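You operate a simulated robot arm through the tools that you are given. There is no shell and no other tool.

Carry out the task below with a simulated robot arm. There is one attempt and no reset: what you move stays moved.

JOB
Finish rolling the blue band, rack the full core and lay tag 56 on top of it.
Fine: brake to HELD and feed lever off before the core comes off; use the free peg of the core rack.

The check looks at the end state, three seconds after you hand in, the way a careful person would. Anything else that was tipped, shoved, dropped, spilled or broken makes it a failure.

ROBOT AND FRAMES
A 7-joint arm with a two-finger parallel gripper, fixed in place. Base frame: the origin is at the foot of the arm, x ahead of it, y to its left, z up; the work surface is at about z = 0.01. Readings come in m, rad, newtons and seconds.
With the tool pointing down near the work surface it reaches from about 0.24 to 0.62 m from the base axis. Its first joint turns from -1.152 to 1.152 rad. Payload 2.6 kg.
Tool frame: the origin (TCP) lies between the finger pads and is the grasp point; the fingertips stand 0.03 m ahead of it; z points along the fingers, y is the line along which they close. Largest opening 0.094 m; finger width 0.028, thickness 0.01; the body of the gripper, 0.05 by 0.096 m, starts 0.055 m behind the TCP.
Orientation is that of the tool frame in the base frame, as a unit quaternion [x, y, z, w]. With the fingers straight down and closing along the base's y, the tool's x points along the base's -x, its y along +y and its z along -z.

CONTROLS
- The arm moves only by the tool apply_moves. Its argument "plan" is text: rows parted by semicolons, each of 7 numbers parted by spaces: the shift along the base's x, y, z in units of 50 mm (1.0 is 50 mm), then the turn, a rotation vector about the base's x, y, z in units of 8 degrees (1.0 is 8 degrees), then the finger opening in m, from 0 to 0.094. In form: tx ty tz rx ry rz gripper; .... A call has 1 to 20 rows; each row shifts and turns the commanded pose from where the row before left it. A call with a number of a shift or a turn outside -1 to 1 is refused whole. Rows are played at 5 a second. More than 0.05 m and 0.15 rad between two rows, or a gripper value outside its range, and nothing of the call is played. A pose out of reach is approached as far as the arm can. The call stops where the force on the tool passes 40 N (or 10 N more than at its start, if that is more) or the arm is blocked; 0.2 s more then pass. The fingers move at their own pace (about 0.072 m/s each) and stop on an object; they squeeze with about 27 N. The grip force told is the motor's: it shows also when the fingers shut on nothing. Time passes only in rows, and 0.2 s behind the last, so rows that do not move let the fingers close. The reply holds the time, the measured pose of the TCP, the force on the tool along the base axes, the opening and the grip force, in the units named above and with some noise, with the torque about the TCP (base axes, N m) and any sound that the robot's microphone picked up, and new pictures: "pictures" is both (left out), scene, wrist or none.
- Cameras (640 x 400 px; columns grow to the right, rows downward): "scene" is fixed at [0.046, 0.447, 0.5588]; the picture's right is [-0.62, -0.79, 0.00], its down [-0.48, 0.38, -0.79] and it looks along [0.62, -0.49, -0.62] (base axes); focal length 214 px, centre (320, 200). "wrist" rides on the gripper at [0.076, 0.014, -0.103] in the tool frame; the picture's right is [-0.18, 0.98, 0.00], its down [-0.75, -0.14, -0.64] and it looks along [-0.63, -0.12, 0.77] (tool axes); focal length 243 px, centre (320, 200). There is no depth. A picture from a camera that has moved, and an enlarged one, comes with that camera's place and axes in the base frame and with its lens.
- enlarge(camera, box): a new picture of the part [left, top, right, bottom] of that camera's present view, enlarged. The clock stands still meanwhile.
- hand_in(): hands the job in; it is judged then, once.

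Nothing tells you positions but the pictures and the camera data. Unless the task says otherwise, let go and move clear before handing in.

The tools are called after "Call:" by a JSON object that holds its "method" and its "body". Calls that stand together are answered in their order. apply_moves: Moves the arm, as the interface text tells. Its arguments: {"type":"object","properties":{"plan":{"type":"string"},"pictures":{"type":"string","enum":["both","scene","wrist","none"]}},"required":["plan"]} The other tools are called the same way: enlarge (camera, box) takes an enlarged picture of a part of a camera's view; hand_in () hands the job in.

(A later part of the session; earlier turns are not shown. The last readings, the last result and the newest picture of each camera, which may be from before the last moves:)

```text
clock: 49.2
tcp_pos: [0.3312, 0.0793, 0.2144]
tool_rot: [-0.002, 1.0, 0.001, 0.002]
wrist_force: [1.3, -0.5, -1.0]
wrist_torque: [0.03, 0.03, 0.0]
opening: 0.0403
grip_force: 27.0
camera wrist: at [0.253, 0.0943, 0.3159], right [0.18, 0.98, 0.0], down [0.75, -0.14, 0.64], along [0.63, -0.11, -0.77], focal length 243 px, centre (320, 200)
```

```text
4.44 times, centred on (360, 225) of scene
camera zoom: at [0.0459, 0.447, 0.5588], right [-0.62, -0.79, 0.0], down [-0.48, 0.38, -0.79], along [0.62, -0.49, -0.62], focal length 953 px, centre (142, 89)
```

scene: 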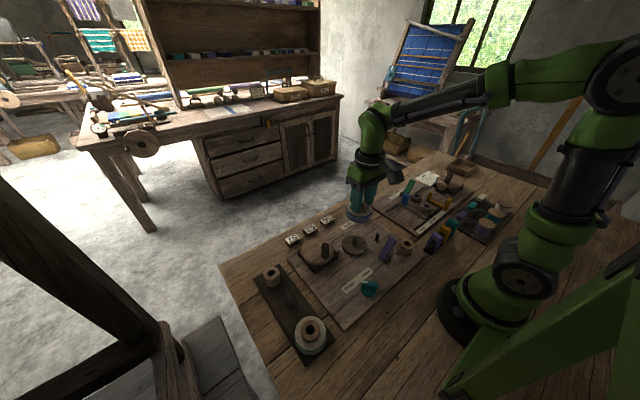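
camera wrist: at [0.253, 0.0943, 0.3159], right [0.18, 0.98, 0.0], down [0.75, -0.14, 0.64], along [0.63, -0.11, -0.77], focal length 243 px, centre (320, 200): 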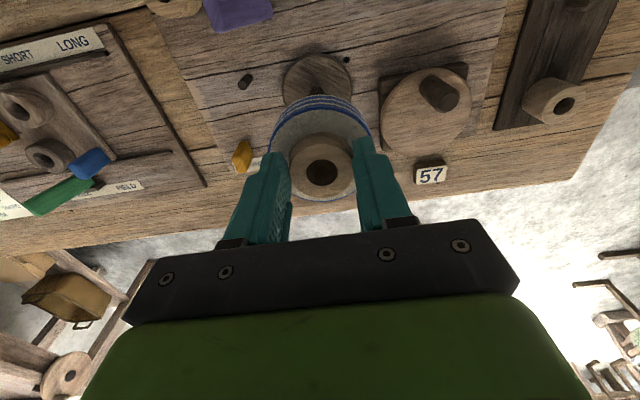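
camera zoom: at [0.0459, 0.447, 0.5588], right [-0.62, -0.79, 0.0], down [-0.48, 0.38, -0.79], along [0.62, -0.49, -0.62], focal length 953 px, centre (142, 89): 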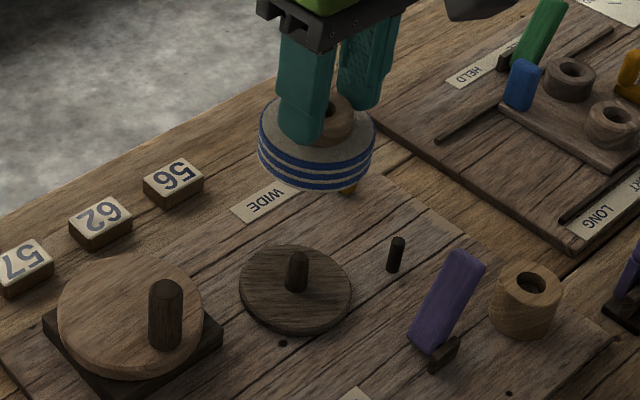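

The core came off cleanly with the spindle left bare. I'll carry it toward the rack at height and localise the free middle peg from the side.

Call:
{"method": "apply_moves", "body": {"plan": "-.16 .85 0 0 0 0 0.03; -.16 .85 0 0 0 0 0.03; -.16 .85 0 0 0 0 0.03; -.16 .85 0 0 0 0 0.03; 0 0 0 0 0 0 0.03; 0 0 0 0 0 0 0.03"}}

Call:
{"method": "enlarge", "body": {"camera": "wrist", "box": [380, 0, 620, 180]}}

Call:
{"method": "enlarge", "body": {"camera": "scene", "box": [245, 250, 345, 370]}}

```text
clock: 50.6
tcp_pos: [0.2984, 0.251, 0.2117]
tool_rot: [-0.001, 1.0, 0.001, 0.001]
wrist_force: [-0.9, -0.5, 0.3]
wrist_torque: [-0.04, -0.03, 0.04]
opening: 0.0402
grip_force: 27.1
camera wrist: at [0.2217, 0.2653, 0.3147], right [0.18, 0.98, 0.0], down [0.75, -0.14, 0.64], along [0.63, -0.11, -0.77], focal length 243 px, centre (320, 200)
```

scene: 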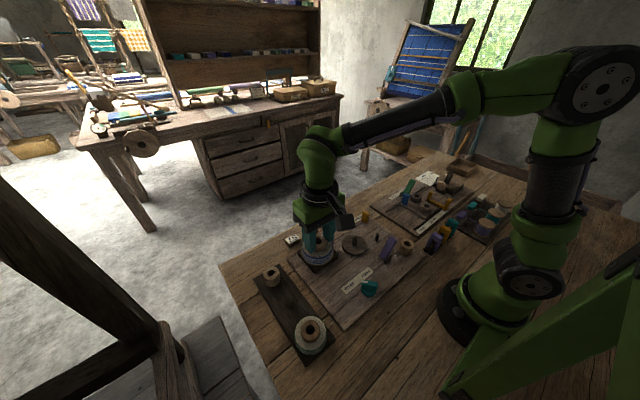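
wrist: 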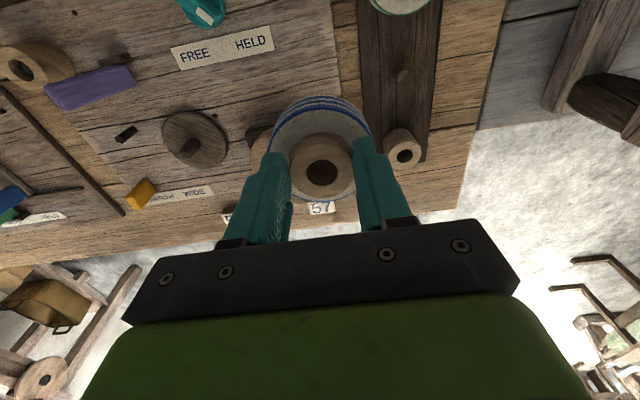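

```text
2.22 times, centred on (500, 90) of wrist
camera zoom: at [0.2217, 0.2653, 0.3147], right [0.18, 0.98, 0.0], down [0.75, -0.14, 0.64], along [0.63, -0.11, -0.77], focal length 539 px, centre (-80, 444)
```

zoom: 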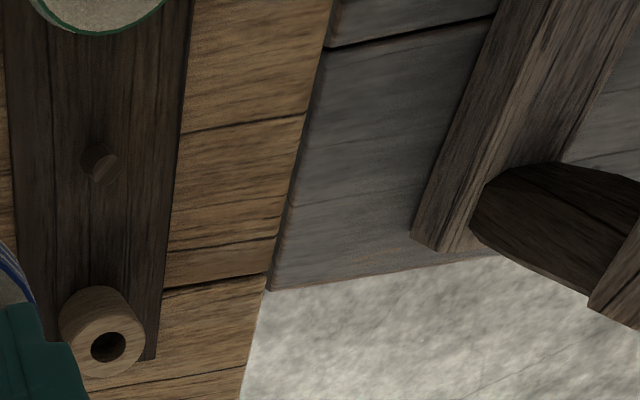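

```text
3.33 times, centred on (295, 310) of scene
camera zoom: at [0.0459, 0.447, 0.5588], right [-0.62, -0.79, 0.0], down [-0.48, 0.38, -0.79], along [0.62, -0.49, -0.62], focal length 715 px, centre (403, -167)
```

zoom: 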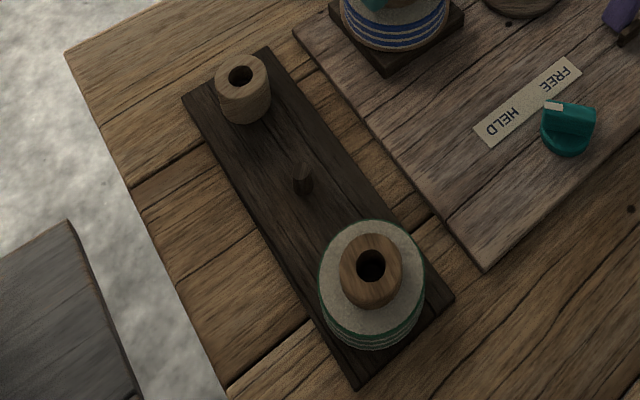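

Call:
{"method": "enlarge", "body": {"camera": "wrist", "box": [370, 40, 450, 100]}}

Call:
{"method": "enlarge", "body": {"camera": "scene", "box": [315, 280, 355, 320]}}

Call:
{"method": "enlarge", "body": {"camera": "scene", "box": [300, 255, 350, 300]}}

Call:
{"method": "enlarge", "body": {"camera": "scene", "box": [265, 285, 315, 320]}}

```text
6.67 times, centred on (410, 70) of wrist
camera zoom: at [0.2217, 0.2653, 0.3147], right [0.18, 0.98, 0.0], down [0.75, -0.14, 0.64], along [0.63, -0.11, -0.77], focal length 1618 px, centre (-280, 1067)
```

zoom: 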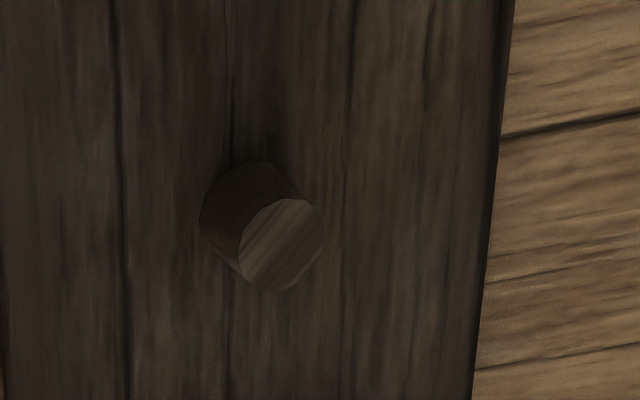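

```text
10.00 times, centred on (335, 300) of scene
camera zoom: at [0.0459, 0.447, 0.5588], right [-0.62, -0.79, 0.0], down [-0.48, 0.38, -0.79], along [0.62, -0.49, -0.62], focal length 2145 px, centre (170, -800)
```

zoom: 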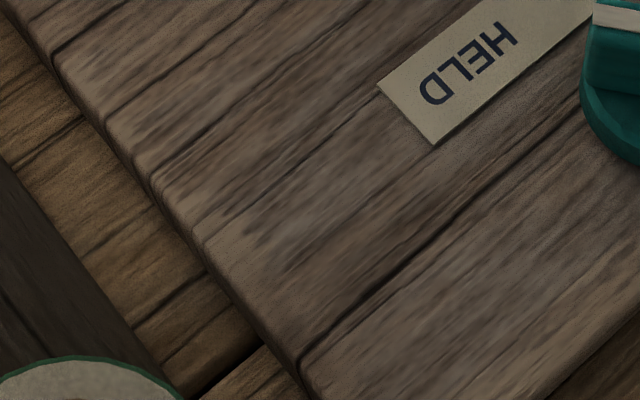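

```text
8.89 times, centred on (325, 278) of scene
camera zoom: at [0.0459, 0.447, 0.5588], right [-0.62, -0.79, 0.0], down [-0.48, 0.38, -0.79], along [0.62, -0.49, -0.62], focal length 1906 px, centre (276, -489)
```

zoom: 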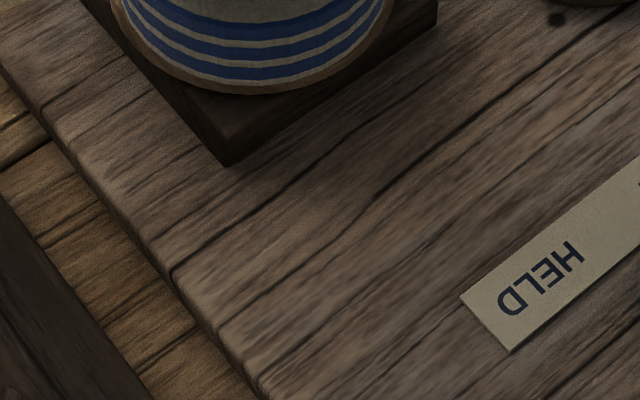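

```text
11.43 times, centred on (290, 302) of scene
camera zoom: at [0.0459, 0.447, 0.5588], right [-0.62, -0.79, 0.0], down [-0.48, 0.38, -0.79], along [0.62, -0.49, -0.62], focal length 2451 px, centre (663, -971)
```

zoom: 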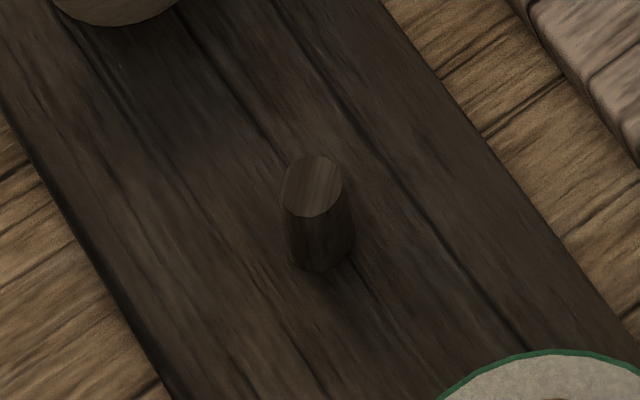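

Both views put the free peg's top at about (0.3015, 0.343, 0.03). I'll hover higher above it, where the peg should just appear beyond the held roll, to check alignment.

Call:
{"method": "apply_moves", "body": {"plan": ".031 .6 .4 0 0 0 0.03; .031 .6 .37 0 0 0 0.03; 0 .62 0 0 0 0 0.03; 0 0 0 0 0 0 0.03; 0 0 0 0 0 0 0.03"}}

Call:
{"method": "enlarge", "body": {"camera": "wrist", "box": [260, 20, 380, 200]}}

Call:
{"method": "enlarge", "body": {"camera": "wrist", "box": [290, 55, 350, 105]}}

Call:
{"method": "enlarge", "body": {"camera": "scene", "box": [245, 230, 345, 370]}}

```text
clock: 51.8
tcp_pos: [0.3033, 0.3392, 0.2512]
tool_rot: [-0.001, 1.0, 0.002, 0.001]
wrist_force: [-0.4, -0.5, -0.5]
wrist_torque: [-0.02, -0.02, 0.0]
opening: 0.0402
grip_force: 27.2
camera wrist: at [0.2257, 0.355, 0.3536], right [0.18, 0.98, 0.0], down [0.75, -0.14, 0.64], along [0.63, -0.11, -0.77], focal length 243 px, centre (320, 200)
```

scene: 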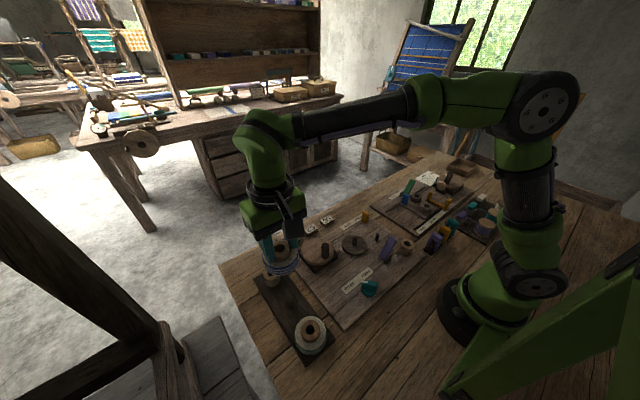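
wrist: 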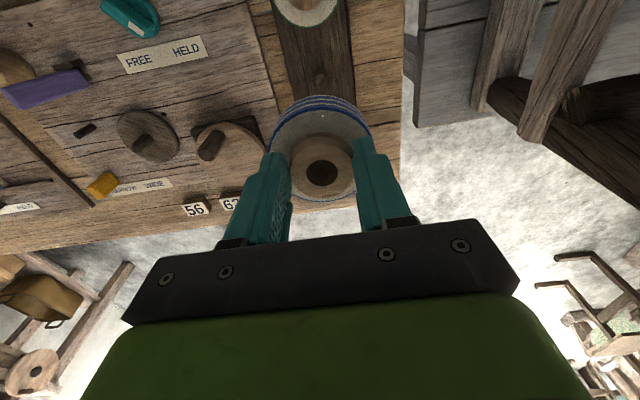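

```text
2.22 times, centred on (320, 110) of wrist
camera zoom: at [0.2257, 0.355, 0.3536], right [0.18, 0.98, 0.0], down [0.75, -0.14, 0.64], along [0.63, -0.11, -0.77], focal length 539 px, centre (320, 400)
```

zoom: 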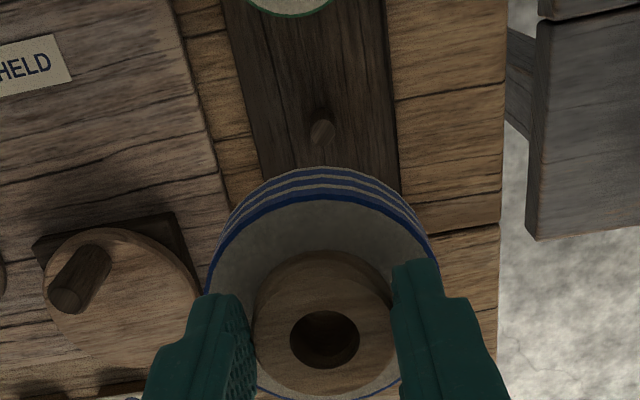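

```text
8.00 times, centred on (320, 80) of wrist
camera zoom: at [0.2257, 0.355, 0.3536], right [0.18, 0.98, 0.0], down [0.75, -0.14, 0.64], along [0.63, -0.11, -0.77], focal length 1941 px, centre (320, 1160)
```

zoom: 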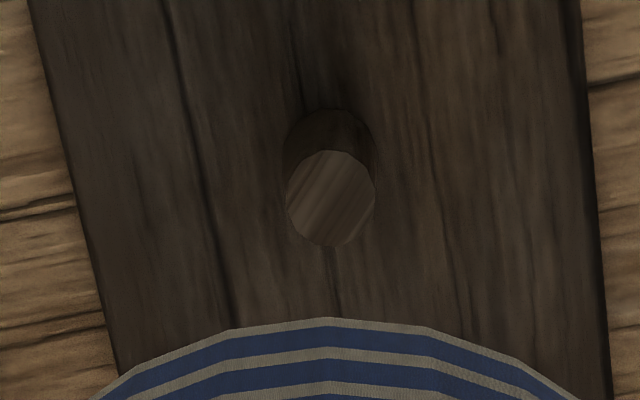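

```text
2.86 times, centred on (295, 300) of scene
camera zoom: at [0.046, 0.447, 0.5588], right [-0.62, -0.79, 0.0], down [-0.48, 0.38, -0.79], along [0.62, -0.49, -0.62], focal length 613 px, centre (391, -86)
```

zoom: 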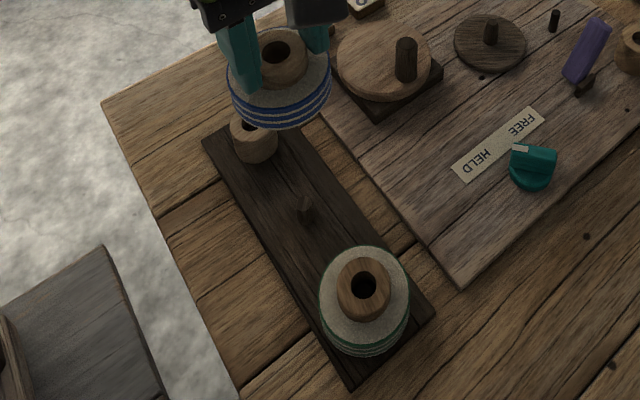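

The peg lines up within about 1 mm. I'll nudge slightly and descend to just above the peg.

Call:
{"method": "apply_moves", "body": {"plan": "-.02 .014 -.7 0 0 0 0.03; 0 0 -.7 0 0 0 0.03; 0 0 -.7 0 0 0 0.03; 0 0 -.7 0 0 0 0.03; 0 0 -.1 0 0 0 0.03; 0 0 0 0 0 0 0.03"}}

Call:
{"method": "enlarge", "body": {"camera": "scene", "box": [255, 250, 335, 330]}}

```text
clock: 53.2
tcp_pos: [0.3021, 0.343, 0.1064]
tool_rot: [-0.002, 1.0, 0.002, 0.002]
wrist_force: [0.1, 0.0, -0.2]
wrist_torque: [0.0, 0.0, 0.04]
opening: 0.0404
grip_force: 27.0
camera wrist: at [0.2244, 0.3565, 0.2088], right [0.18, 0.98, 0.0], down [0.75, -0.14, 0.64], along [0.63, -0.11, -0.77], focal length 243 px, centre (320, 200)
```

scene: 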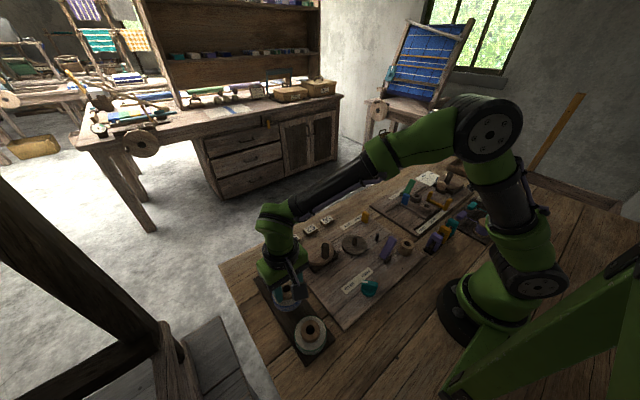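
wrist: 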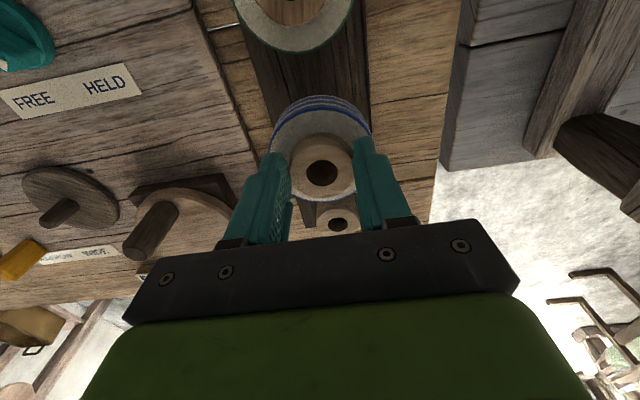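

```text
5.00 times, centred on (295, 290) of scene
camera zoom: at [0.046, 0.447, 0.5588], right [-0.62, -0.79, 0.0], down [-0.48, 0.38, -0.79], along [0.62, -0.49, -0.62], focal length 1072 px, centre (445, -250)
```

zoom: 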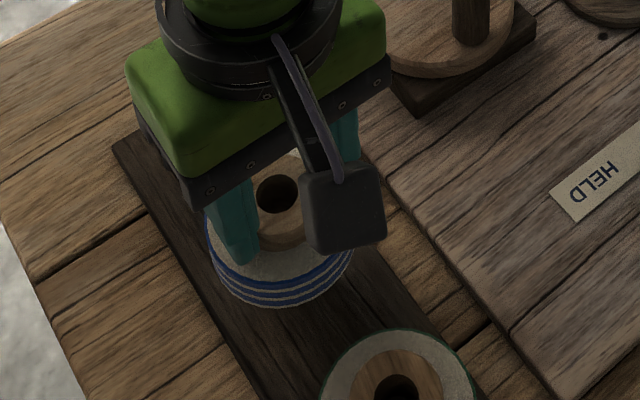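

Call:
{"method": "apply_moves", "body": {"plan": "-.02 0 -.2 0 0 0 0.03; 0 0 -.1 0 0 0 0.03; 0 0 -.1 0 0 0 0.03; 0 0 -.06 0 0 0 0.03; 0 0 -.06 0 0 0 0.03; 0 0 0 0 0 0 0.03", "pictures": "none"}}

```text
clock: 54.6
tcp_pos: [0.3017, 0.3415, 0.0802]
tool_rot: [-0.001, 1.0, 0.002, 0.002]
wrist_force: [0.3, 0.4, -0.8]
wrist_torque: [0.01, 0.01, -0.04]
opening: 0.0402
grip_force: 27.3
```

Call:
{"method": "apply_moves", "body": {"plan": "0 0 -.06 0 0 0 0.03; 0 0 -.06 0 0 0 0.03; 0 0 0 0 0 0 0.03", "pictures": "none"}}

Call:
{"method": "apply_moves", "body": {"plan": "0 0 -.05 0 0 0 0.03; 0 0 0 0 0 0 0.03", "pictures": "both"}}

Call:
{"method": "enlarge", "body": {"camera": "scene", "box": [255, 250, 335, 330]}}

```text
clock: 55.4
tcp_pos: [0.3009, 0.3424, 0.0738]
tool_rot: [0.0, 1.0, 0.001, 0.002]
wrist_force: [0.3, -0.2, 0.5]
wrist_torque: [0.01, 0.0, 0.02]
opening: 0.0404
grip_force: 26.8
```

```text
clock: 56.0
tcp_pos: [0.3025, 0.3415, 0.0701]
tool_rot: [-0.002, 1.0, 0.002, 0.001]
wrist_force: [0.0, 0.1, -0.4]
wrist_torque: [0.0, -0.01, 0.0]
opening: 0.0401
grip_force: 27.0
camera wrist: at [0.2239, 0.3562, 0.1729], right [0.18, 0.98, 0.0], down [0.75, -0.14, 0.64], along [0.63, -0.11, -0.77], focal length 243 px, centre (320, 200)
```

scene: 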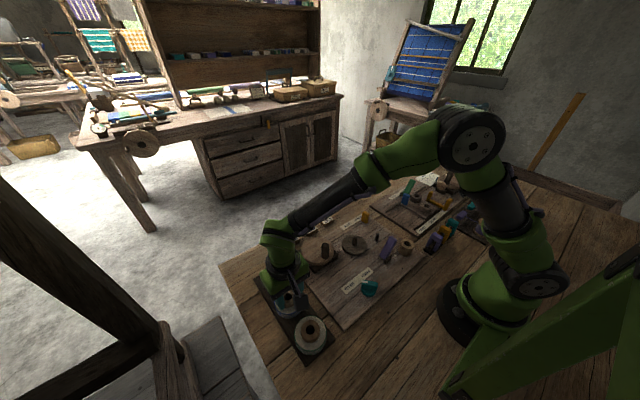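
wrist: 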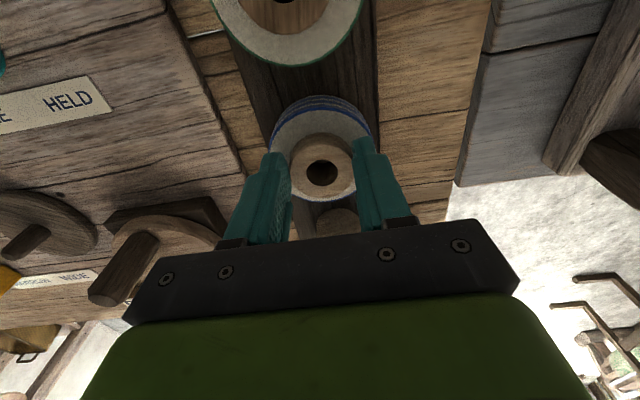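

```text
5.00 times, centred on (295, 290) of scene
camera zoom: at [0.046, 0.447, 0.5588], right [-0.62, -0.79, 0.0], down [-0.48, 0.38, -0.79], along [0.62, -0.49, -0.62], focal length 1072 px, centre (445, -250)
```

zoom: 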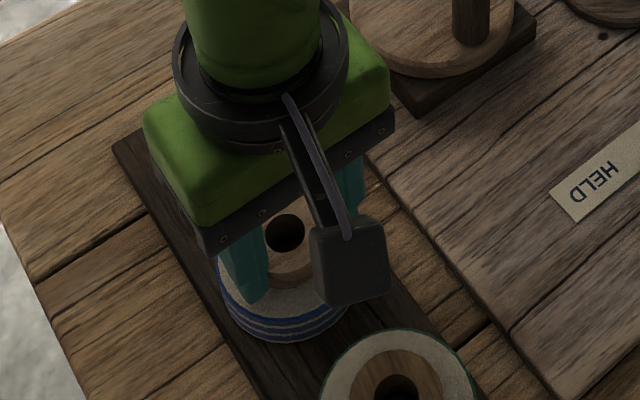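

Still free with no contact. I'll keep descending in small steps.

Call:
{"method": "apply_moves", "body": {"plan": "0 0 -.04 0 0 0 0.03; 0 0 0 0 0 0 0.03", "pictures": "none"}}

Call:
{"method": "apply_moves", "body": {"plan": "0 0 -.04 0 0 0 0.03; 0 0 0 0 0 0 0.03", "pictures": "none"}}

Call:
{"method": "apply_moves", "body": {"plan": "0 0 -.04 0 0 0 0.03; 0 0 0 0 0 0 0.03", "pictures": "none"}}

```text
clock: 56.6
tcp_pos: [0.3012, 0.3405, 0.0696]
tool_rot: [-0.002, 1.0, 0.002, 0.001]
wrist_force: [-1.2, -1.9, 6.0]
wrist_torque: [0.05, 0.11, 0.05]
opening: 0.0403
grip_force: 27.1
```

```text
clock: 57.2
tcp_pos: [0.3023, 0.3417, 0.0676]
tool_rot: [-0.001, 1.0, 0.003, 0.002]
wrist_force: [-2.8, -8.0, 23.8]
wrist_torque: [-0.28, -0.13, 0.04]
opening: 0.0402
grip_force: 27.3
```

```text
clock: 57.8
tcp_pos: [0.3023, 0.3426, 0.0654]
tool_rot: [-0.001, 1.0, 0.001, 0.003]
wrist_force: [-1.0, -6.8, 23.5]
wrist_torque: [-0.25, -0.21, 0.03]
opening: 0.0403
grip_force: 27.1
```

Call:
{"method": "apply_moves", "body": {"plan": "0 0 .03 0 0 0 0.03; 0 0 0 0 0 0 0.03", "pictures": "scene"}}

Call:
{"method": "enlarge", "body": {"camera": "scene", "box": [265, 270, 325, 330]}}

Call:
{"method": "enlarge", "body": {"camera": "wrist", "box": [240, 60, 400, 240]}}

```text
clock: 58.4
tcp_pos: [0.2999, 0.3417, 0.0648]
tool_rot: [-0.002, 1.0, 0.0, 0.001]
wrist_force: [1.0, 0.9, 2.3]
wrist_torque: [0.1, -0.15, 0.03]
opening: 0.0402
grip_force: 26.8
```

scene: 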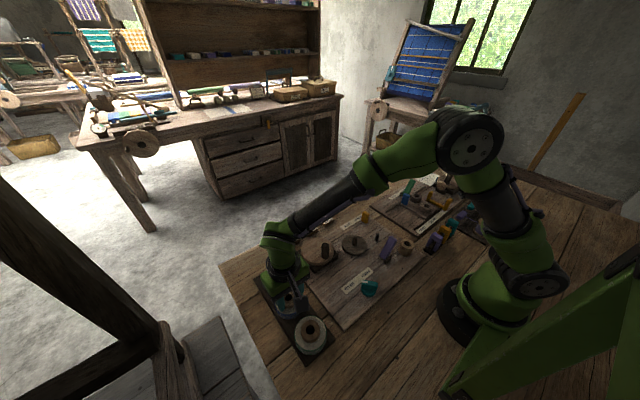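

```text
6.67 times, centred on (295, 300) of scene
camera zoom: at [0.0459, 0.4469, 0.5588], right [-0.62, -0.79, 0.0], down [-0.48, 0.38, -0.79], along [0.62, -0.49, -0.62], focal length 1430 px, centre (487, -467)
```

zoom: 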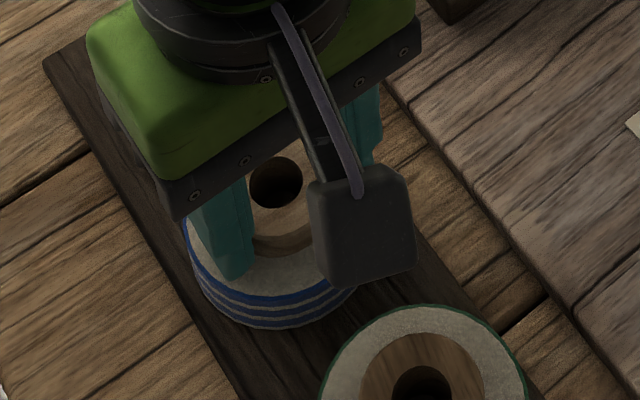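

```text
2.22 times, centred on (320, 150) of wrist
camera zoom: at [0.2232, 0.3563, 0.1681], right [0.18, 0.98, 0.0], down [0.75, -0.14, 0.64], along [0.63, -0.11, -0.77], focal length 539 px, centre (320, 311)
```

zoom: 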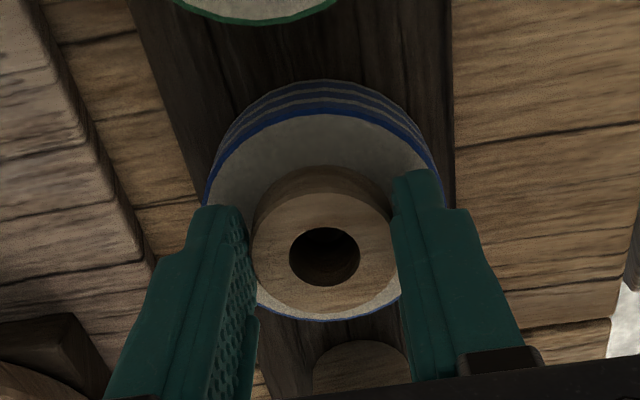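

Contact came about 13 mm below the turntable grip height, and the core top lines up with its two neighbours in the scene view, so it is seated over the peg. I'll release and rise straight up.

Call:
{"method": "apply_moves", "body": {"plan": "0 0 0 0 0 0 0.06; 0 0 0 0 0 0 0.06; 0 0 .3 0 0 0 0.06; 0 0 .6 0 0 0 0.06; 0 0 .9 0 0 0 0.06; 0 -.5 .6 0 0 0 0.06; 0 -.5 .3 0 0 0 0.06; 0 0 0 0 0 0 0.06"}}

Call:
{"method": "enlarge", "body": {"camera": "scene", "box": [245, 250, 345, 370]}}

Call:
{"method": "enlarge", "body": {"camera": "wrist", "box": [300, 0, 500, 180]}}

```text
clock: 60.2
tcp_pos: [0.302, 0.2913, 0.2017]
tool_rot: [-0.001, 1.0, 0.002, 0.001]
wrist_force: [-0.6, 0.5, -0.1]
wrist_torque: [0.04, 0.03, -0.03]
opening: 0.0599
grip_force: 0.1
camera wrist: at [0.2252, 0.3055, 0.3039], right [0.18, 0.98, 0.0], down [0.75, -0.14, 0.64], along [0.63, -0.11, -0.77], focal length 243 px, centre (320, 200)
```

scene: 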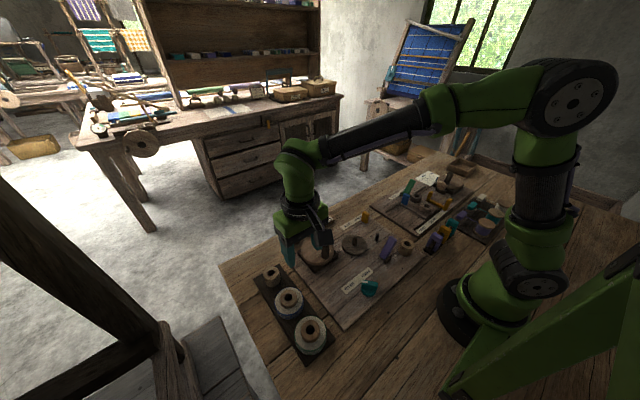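
wrist: 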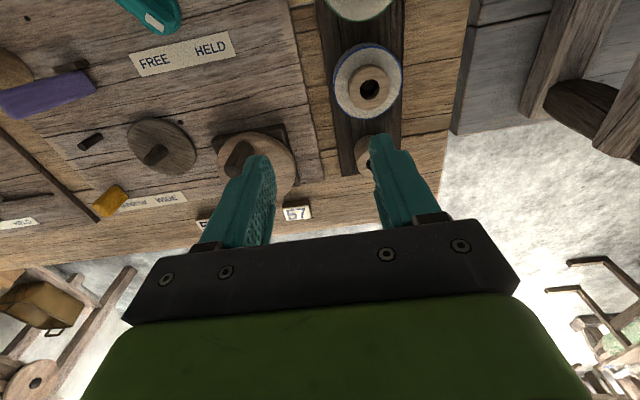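

```text
3.33 times, centred on (295, 310) of scene
camera zoom: at [0.046, 0.4469, 0.5588], right [-0.62, -0.79, 0.0], down [-0.48, 0.38, -0.79], along [0.62, -0.49, -0.62], focal length 715 px, centre (403, -167)
```

zoom: 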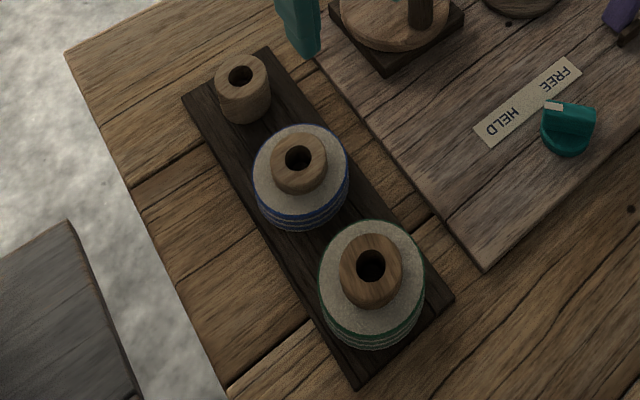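

```text
2.22 times, centred on (400, 90) of wrist
camera zoom: at [0.2252, 0.3055, 0.3039], right [0.18, 0.98, 0.0], down [0.75, -0.14, 0.64], along [0.63, -0.11, -0.77], focal length 539 px, centre (142, 444)
```

zoom: 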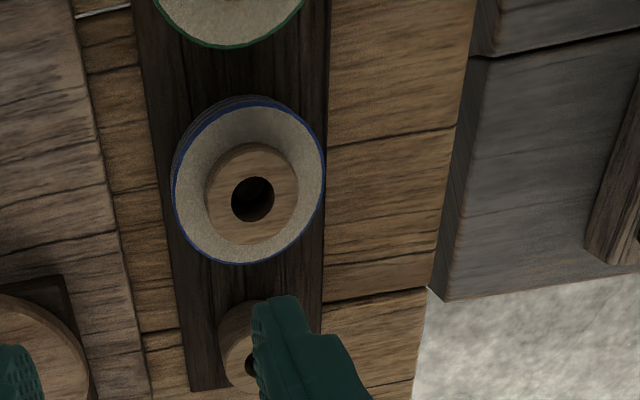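

The blue core is racked level on the middle peg with its centre near (0.302, 0.342). Next is tag 56 near (0.475, 0.073), so I'll move above it.

Call:
{"method": "apply_moves", "body": {"plan": ".577 -.727 0 0 0 0 0.06; .577 -.727 0 0 0 0 0.06; .577 -.727 0 0 0 0 0.06; .577 -.727 0 0 0 0 0.06; .577 -.727 0 0 0 0 0.06; .577 -.727 0 0 0 0 0.06; 0 0 -.6 0 0 0 0.06; 0 0 -.8 0 0 0 0.06; 0 0 0 0 0 0 0.06; 0 0 0 0 0 0 0.06"}}

Call:
{"method": "enlarge", "body": {"camera": "wrist", "box": [220, 60, 420, 220]}}

Call:
{"method": "enlarge", "body": {"camera": "scene", "box": [275, 200, 355, 260]}}

```text
clock: 62.4
tcp_pos: [0.4763, 0.0755, 0.1288]
tool_rot: [-0.002, 1.0, 0.001, 0.001]
wrist_force: [0.0, 0.5, 0.0]
wrist_torque: [0.0, -0.02, 0.02]
opening: 0.0603
grip_force: 0.0
camera wrist: at [0.3987, 0.0894, 0.232], right [0.18, 0.98, 0.0], down [0.75, -0.14, 0.64], along [0.63, -0.11, -0.77], focal length 243 px, centre (320, 200)
```

scene: 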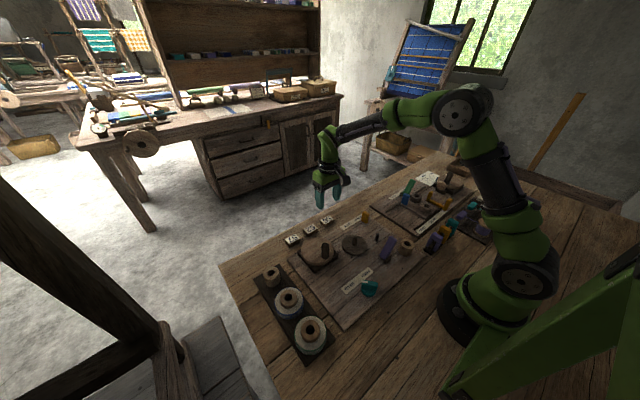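
wrist: 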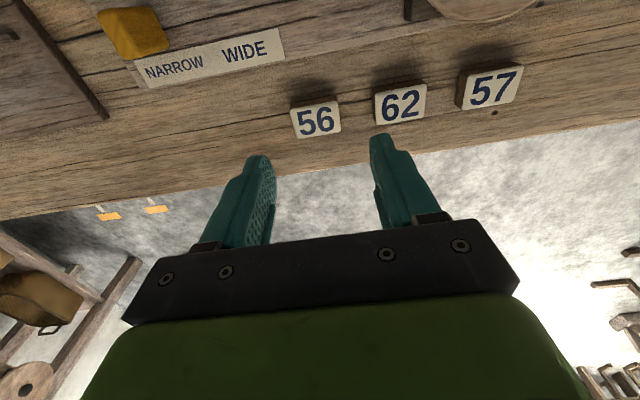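

```text
2.50 times, centred on (320, 140) of wrist
camera zoom: at [0.3987, 0.0894, 0.232], right [0.18, 0.98, 0.0], down [0.75, -0.14, 0.64], along [0.63, -0.11, -0.77], focal length 606 px, centre (320, 350)
```

zoom: 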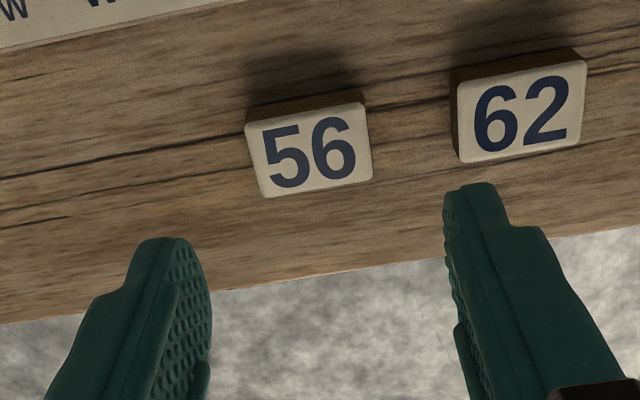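

```text
6.67 times, centred on (315, 230) of scene
camera zoom: at [0.046, 0.447, 0.5588], right [-0.62, -0.79, 0.0], down [-0.48, 0.38, -0.79], along [0.62, -0.49, -0.62], focal length 1430 px, centre (353, 0)
```

zoom: 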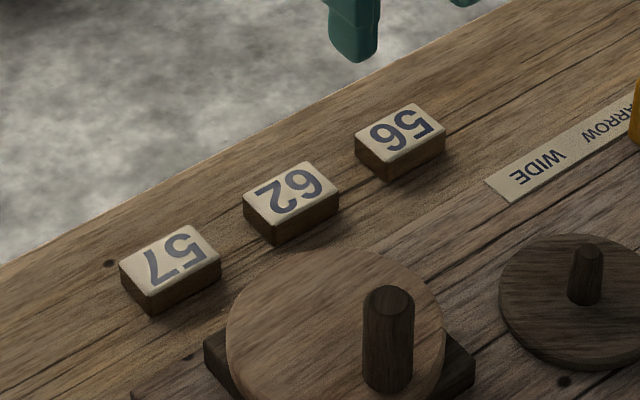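

Tag 56 is about 41×27×15 mm with its long side along y, at roughly (0.479, 0.071). I'll align, descend around its ends and check before closing.

Call:
{"method": "apply_moves", "body": {"plan": ".06 -.086 -.5 0 0 0 0.06; 0 0 -.5 0 0 0 0.06; 0 0 -.4 0 0 0 0.06; 0 0 0 0 0 0 0.06"}}

Call:
{"method": "enlarge", "body": {"camera": "wrist", "box": [220, 60, 420, 220]}}

Call:
{"method": "enlarge", "body": {"camera": "scene", "box": [295, 190, 375, 250]}}

```text
clock: 63.4
tcp_pos: [0.4775, 0.0696, 0.0608]
tool_rot: [-0.002, 1.0, 0.002, 0.001]
wrist_force: [0.1, -0.2, 0.1]
wrist_torque: [-0.02, -0.01, -0.03]
opening: 0.06
grip_force: 0.0
camera wrist: at [0.4004, 0.0843, 0.1627], right [0.18, 0.98, 0.0], down [0.75, -0.14, 0.64], along [0.63, -0.11, -0.77], focal length 243 px, centre (320, 200)
```

scene: 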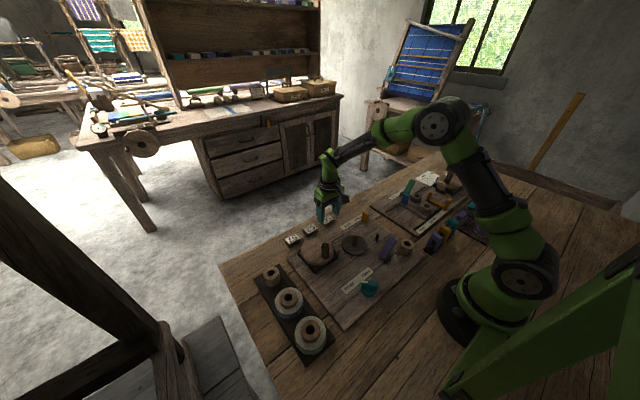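
wrist: 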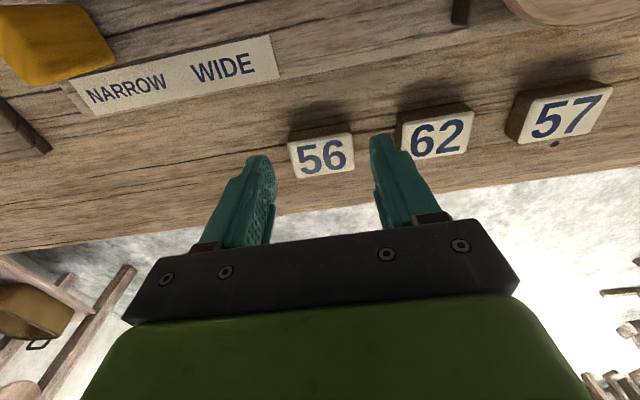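

```text
2.50 times, centred on (320, 140) of wrist
camera zoom: at [0.4004, 0.0843, 0.1627], right [0.18, 0.98, 0.0], down [0.75, -0.14, 0.64], along [0.63, -0.11, -0.77], focal length 606 px, centre (320, 350)
```

zoom: 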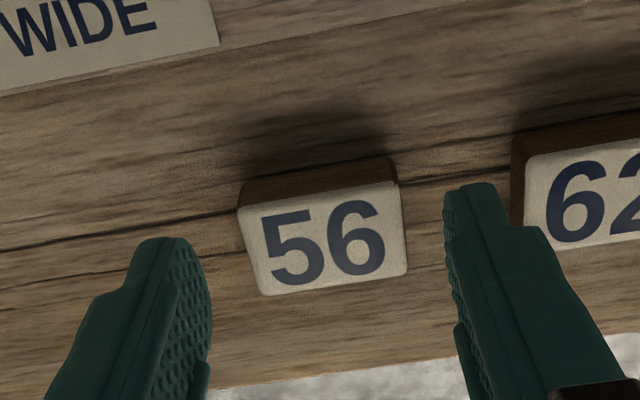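

```text
6.67 times, centred on (335, 220) of scene
camera zoom: at [0.046, 0.447, 0.5588], right [-0.62, -0.79, 0.0], down [-0.48, 0.38, -0.79], along [0.62, -0.49, -0.62], focal length 1430 px, centre (220, 67)
```

zoom: 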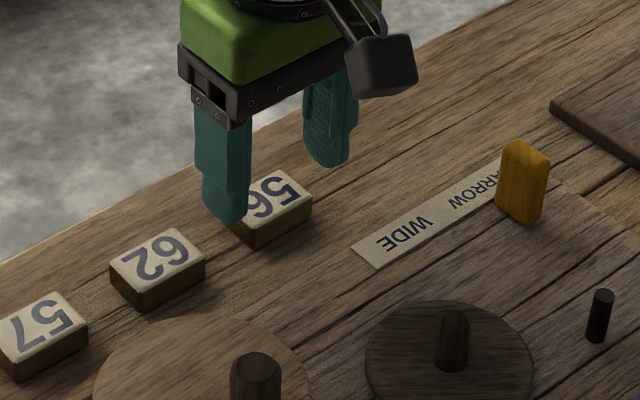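

The tag is centred between the fingers. I'll descend the rest of the way and close.

Call:
{"method": "apply_moves", "body": {"plan": "0 0 -.15 0 0 0 0.06; 0 0 -.13 0 0 0 0.06; 0 0 0 0 0 0 0.06; 0 0 0 0 0 0 0.03; 0 0 0 0 0 0 0.03; 0 0 0 0 0 0 0.03"}}

Call:
{"method": "enlarge", "body": {"camera": "wrist", "box": [220, 80, 420, 240]}}

Call:
{"method": "enlarge", "body": {"camera": "scene", "box": [295, 190, 375, 250]}}

```text
clock: 64.8
tcp_pos: [0.4797, 0.0691, 0.0464]
tool_rot: [-0.002, 1.0, 0.002, 0.001]
wrist_force: [0.2, -0.4, 0.1]
wrist_torque: [-0.01, -0.02, 0.01]
opening: 0.0425
grip_force: 27.2
camera wrist: at [0.4013, 0.0839, 0.1489], right [0.18, 0.98, 0.0], down [0.75, -0.14, 0.64], along [0.63, -0.11, -0.77], focal length 243 px, centre (320, 200)
```

scene: 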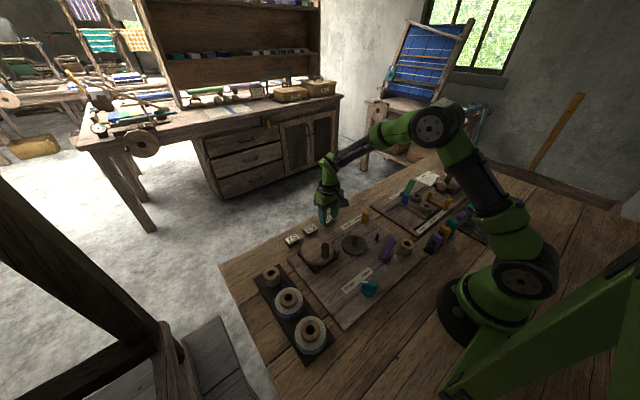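
wrist: 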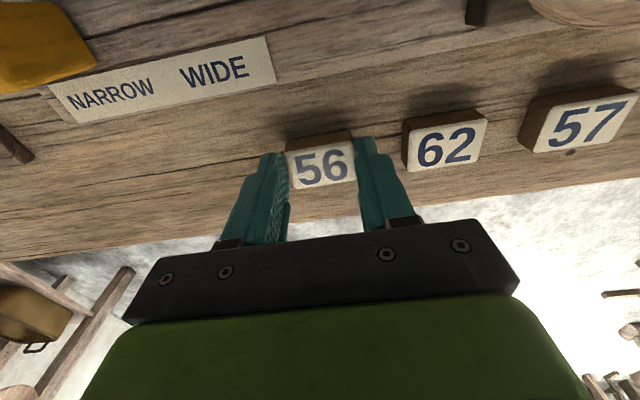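

```text
2.50 times, centred on (320, 160) of wrist
camera zoom: at [0.4013, 0.0839, 0.1489], right [0.18, 0.98, 0.0], down [0.75, -0.14, 0.64], along [0.63, -0.11, -0.77], focal length 606 px, centre (320, 300)
```

zoom: 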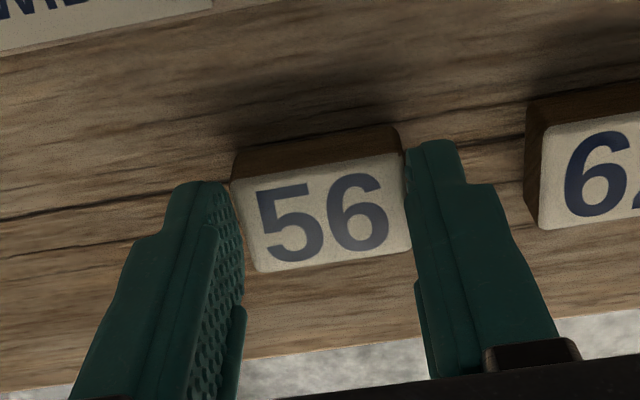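

```text
6.67 times, centred on (335, 220) of scene
camera zoom: at [0.046, 0.447, 0.5588], right [-0.62, -0.79, 0.0], down [-0.48, 0.38, -0.79], along [0.62, -0.49, -0.62], focal length 1430 px, centre (220, 67)
```

zoom: 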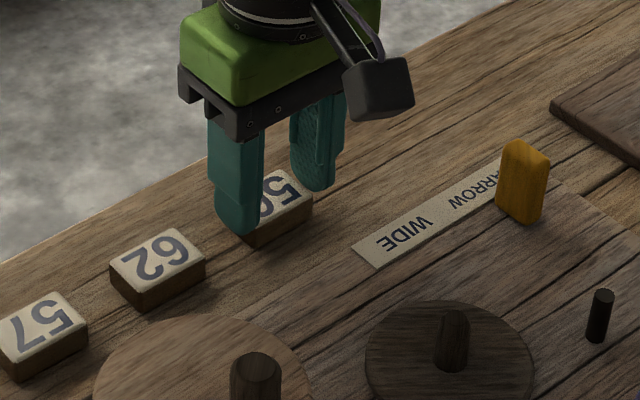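

Tag 56 is gripped at 42.5 mm. I'll lift it and carry it to the racked core.

Call:
{"method": "apply_moves", "body": {"plan": "0 0 .3 0 0 0 0.03; 0 0 .8 0 0 0 0.03; 0 0 .9 0 0 0 0.03; 0 0 .9 0 0 0 0.03; -.506 .78 0 0 0 0 0.03; -.506 .78 0 0 0 0 0.03; -.506 .78 0 0 0 0 0.03; -.506 .78 0 0 0 0 0.03; -.506 .78 0 0 0 0 0.03; -.506 .78 0 0 0 0 0.03; -.506 .78 0 0 0 0 0.03; 0 0 0 0 0 0 0.03; 0 0 0 0 0 0 0.03"}}

Call:
{"method": "enlarge", "body": {"camera": "wrist", "box": [220, 40, 420, 240]}}

Call:
{"method": "apply_moves", "body": {"plan": "0 0 0 0 0 0 0.03", "pictures": "none"}}

Call:
{"method": "apply_moves", "body": {"plan": "0 0 0 0 0 0 0.03", "pictures": "none"}}

```text
clock: 67.6
tcp_pos: [0.2997, 0.3417, 0.1922]
tool_rot: [-0.002, 1.0, 0.001, 0.001]
wrist_force: [0.2, -0.8, 0.8]
wrist_torque: [0.03, 0.04, -0.01]
opening: 0.0425
grip_force: 26.5
camera wrist: at [0.222, 0.3557, 0.2941], right [0.18, 0.98, 0.0], down [0.75, -0.14, 0.64], along [0.63, -0.11, -0.77], focal length 243 px, centre (320, 200)
```

scene: 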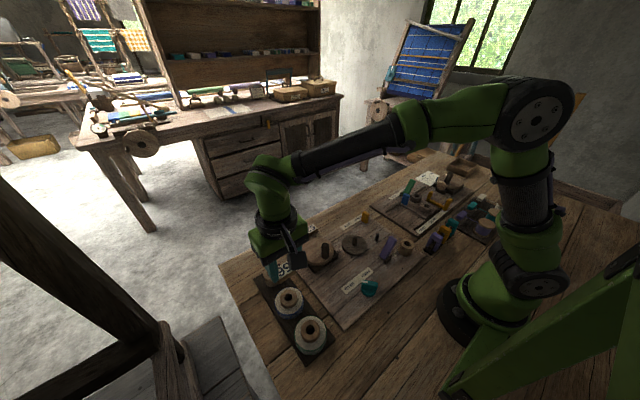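
wrist: 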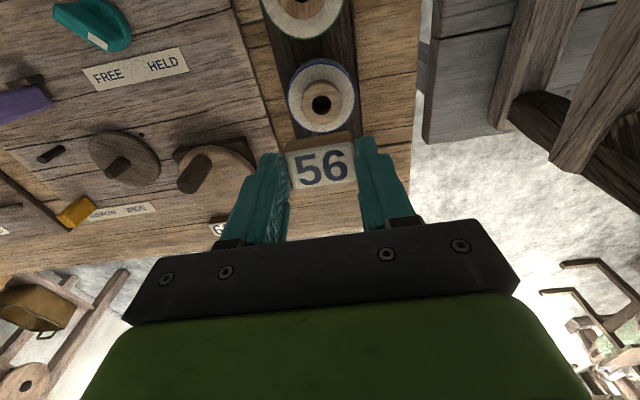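

```text
2.00 times, centred on (320, 140) of wrist
camera zoom: at [0.222, 0.3557, 0.2941], right [0.18, 0.98, 0.0], down [0.75, -0.14, 0.64], along [0.63, -0.11, -0.77], focal length 485 px, centre (320, 320)
```

zoom: 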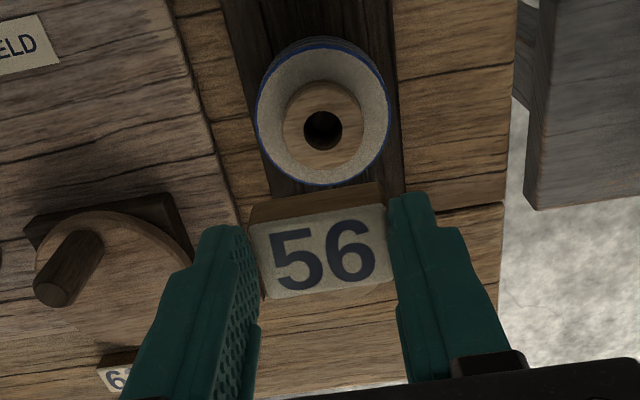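

```text
clock: 68.0
tcp_pos: [0.2996, 0.3402, 0.1913]
tool_rot: [-0.001, 1.0, 0.002, 0.001]
wrist_force: [0.0, -0.1, -0.3]
wrist_torque: [0.0, 0.03, -0.02]
opening: 0.0424
grip_force: 27.1
```

```text
clock: 68.4
tcp_pos: [0.2997, 0.3416, 0.1916]
tool_rot: [-0.001, 1.0, 0.003, 0.001]
wrist_force: [0.3, -0.2, 0.3]
wrist_torque: [-0.03, -0.02, -0.01]
opening: 0.0425
grip_force: 27.3
```

The core is visible just ahead of the tag, about 3 mm further in x. I'll shift and descend to just above the core top.

Call:
{"method": "apply_moves", "body": {"plan": ".06 .01 -.6 0 0 0 0.03; 0 0 -.7 0 0 0 0.03; 0 0 -.56 0 0 0 0.03; 0 0 0 0 0 0 0.03; 0 0 0 0 0 0 0.03"}}

Call:
{"method": "enlarge", "body": {"camera": "wrist", "box": [220, 40, 420, 240]}}

Call:
{"method": "enlarge", "body": {"camera": "scene", "box": [255, 250, 335, 330]}}

```text
clock: 69.6
tcp_pos: [0.301, 0.3416, 0.0976]
tool_rot: [-0.001, 1.0, 0.002, 0.001]
wrist_force: [-0.7, 0.1, 0.0]
wrist_torque: [-0.02, 0.02, 0.01]
opening: 0.0425
grip_force: 26.3
camera wrist: at [0.2238, 0.3564, 0.2004], right [0.18, 0.98, 0.0], down [0.75, -0.14, 0.64], along [0.63, -0.11, -0.77], focal length 243 px, centre (320, 200)
```

scene: 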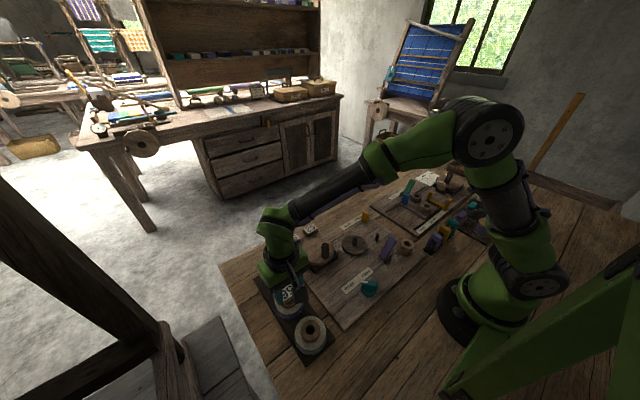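
wrist: 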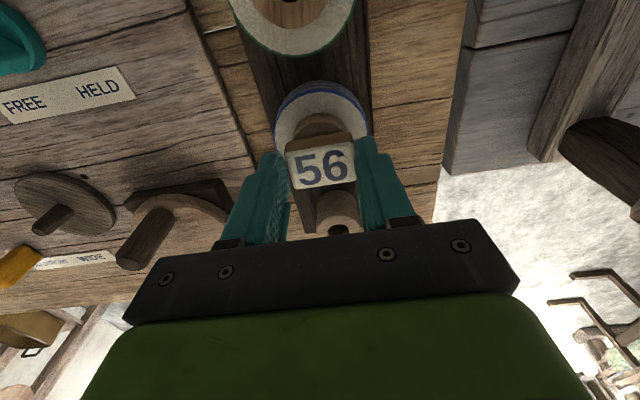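

```text
2.00 times, centred on (320, 140) of wrist
camera zoom: at [0.2238, 0.3564, 0.2004], right [0.18, 0.98, 0.0], down [0.75, -0.14, 0.64], along [0.63, -0.11, -0.77], focal length 485 px, centre (320, 320)
```

zoom: 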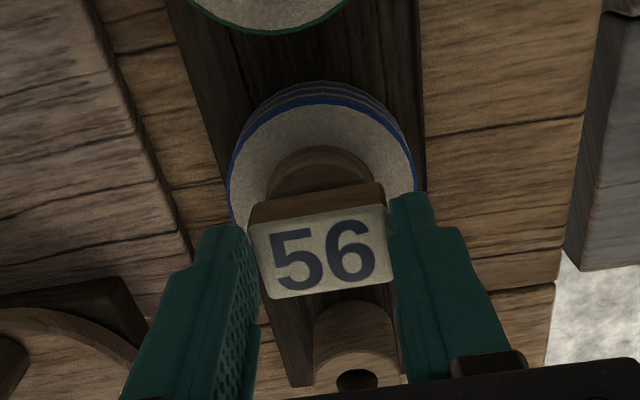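

```text
5.00 times, centred on (295, 290) of scene
camera zoom: at [0.046, 0.447, 0.5588], right [-0.62, -0.79, 0.0], down [-0.48, 0.38, -0.79], along [0.62, -0.49, -0.62], focal length 1072 px, centre (445, -250)
```

zoom: 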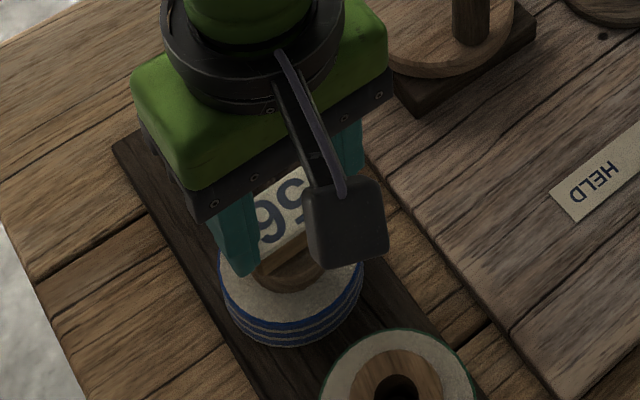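

Call:
{"method": "apply_moves", "body": {"plan": ".03 0 -.1 0 0 0 0.03; 0 0 -.06 0 0 0 0.03; 0 0 0 0 0 0 0.03", "pictures": "none"}}

Call:
{"method": "apply_moves", "body": {"plan": "0 0 -.04 0 0 0 0.03; 0 0 0 0 0 0 0.03", "pictures": "none"}}

Call:
{"method": "apply_moves", "body": {"plan": "0 0 -.04 0 0 0 0.03; 0 0 0 0 0 0 0.03", "pictures": "wrist"}}

Call:
{"method": "enlarge", "body": {"camera": "wrist", "box": [220, 40, 420, 240]}}

Call:
{"method": "enlarge", "body": {"camera": "scene", "box": [265, 270, 325, 330]}}

```text
clock: 70.4
tcp_pos: [0.3052, 0.342, 0.0922]
tool_rot: [-0.001, 1.0, 0.001, 0.002]
wrist_force: [-3.0, -2.4, 9.1]
wrist_torque: [-0.18, 0.12, 0.01]
opening: 0.0425
grip_force: 27.2
```

```text
clock: 71.0
tcp_pos: [0.3052, 0.3428, 0.0899]
tool_rot: [-0.002, 1.0, 0.003, 0.003]
wrist_force: [-5.1, -2.6, 22.6]
wrist_torque: [-0.15, 0.13, -0.03]
opening: 0.0427
grip_force: 27.2
```

```text
clock: 71.6
tcp_pos: [0.3059, 0.3429, 0.0871]
tool_rot: [-0.001, 1.0, 0.003, 0.003]
wrist_force: [-0.5, -1.0, 24.4]
wrist_torque: [-0.05, -0.03, -0.04]
opening: 0.0425
grip_force: 26.6
camera wrist: at [0.2279, 0.3574, 0.1901], right [0.18, 0.98, 0.01], down [0.75, -0.14, 0.65], along [0.64, -0.11, -0.76], focal length 243 px, centre (320, 200)
```

wrist: 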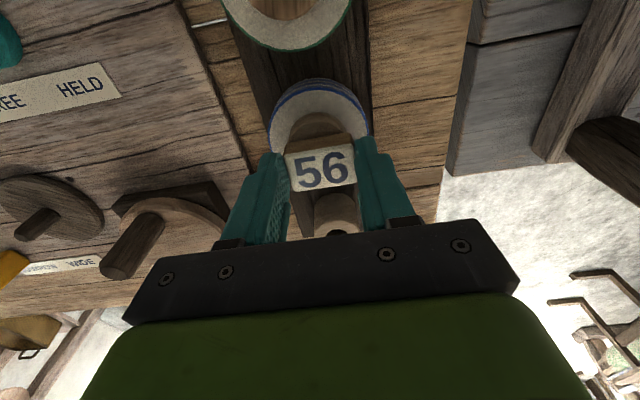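

```text
2.00 times, centred on (320, 140) of wrist
camera zoom: at [0.2279, 0.3574, 0.1901], right [0.18, 0.98, 0.01], down [0.75, -0.14, 0.65], along [0.64, -0.11, -0.76], focal length 485 px, centre (320, 320)
```

zoom: 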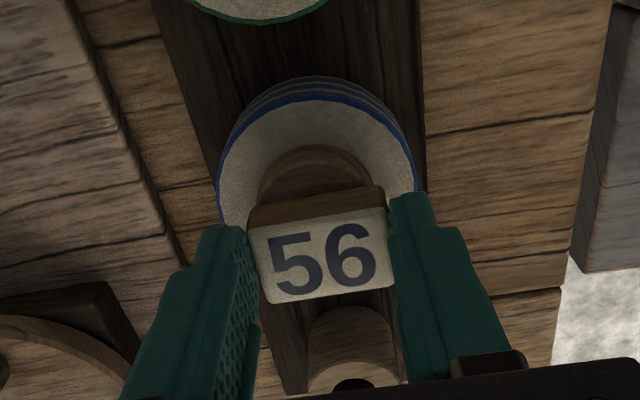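

```text
6.67 times, centred on (295, 300) of scene
camera zoom: at [0.0459, 0.4469, 0.5589], right [-0.62, -0.79, 0.0], down [-0.48, 0.38, -0.79], along [0.62, -0.49, -0.62], focal length 1430 px, centre (487, -467)
```

zoom: 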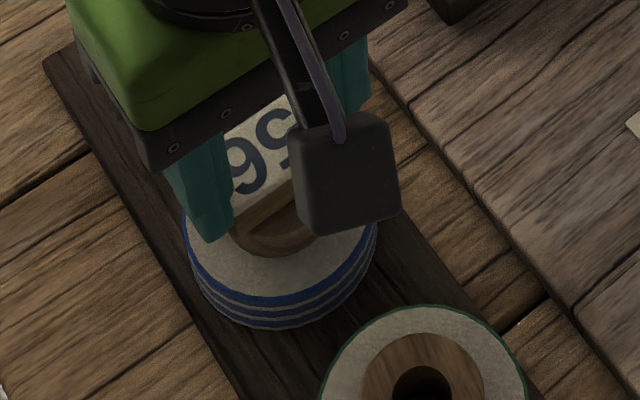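

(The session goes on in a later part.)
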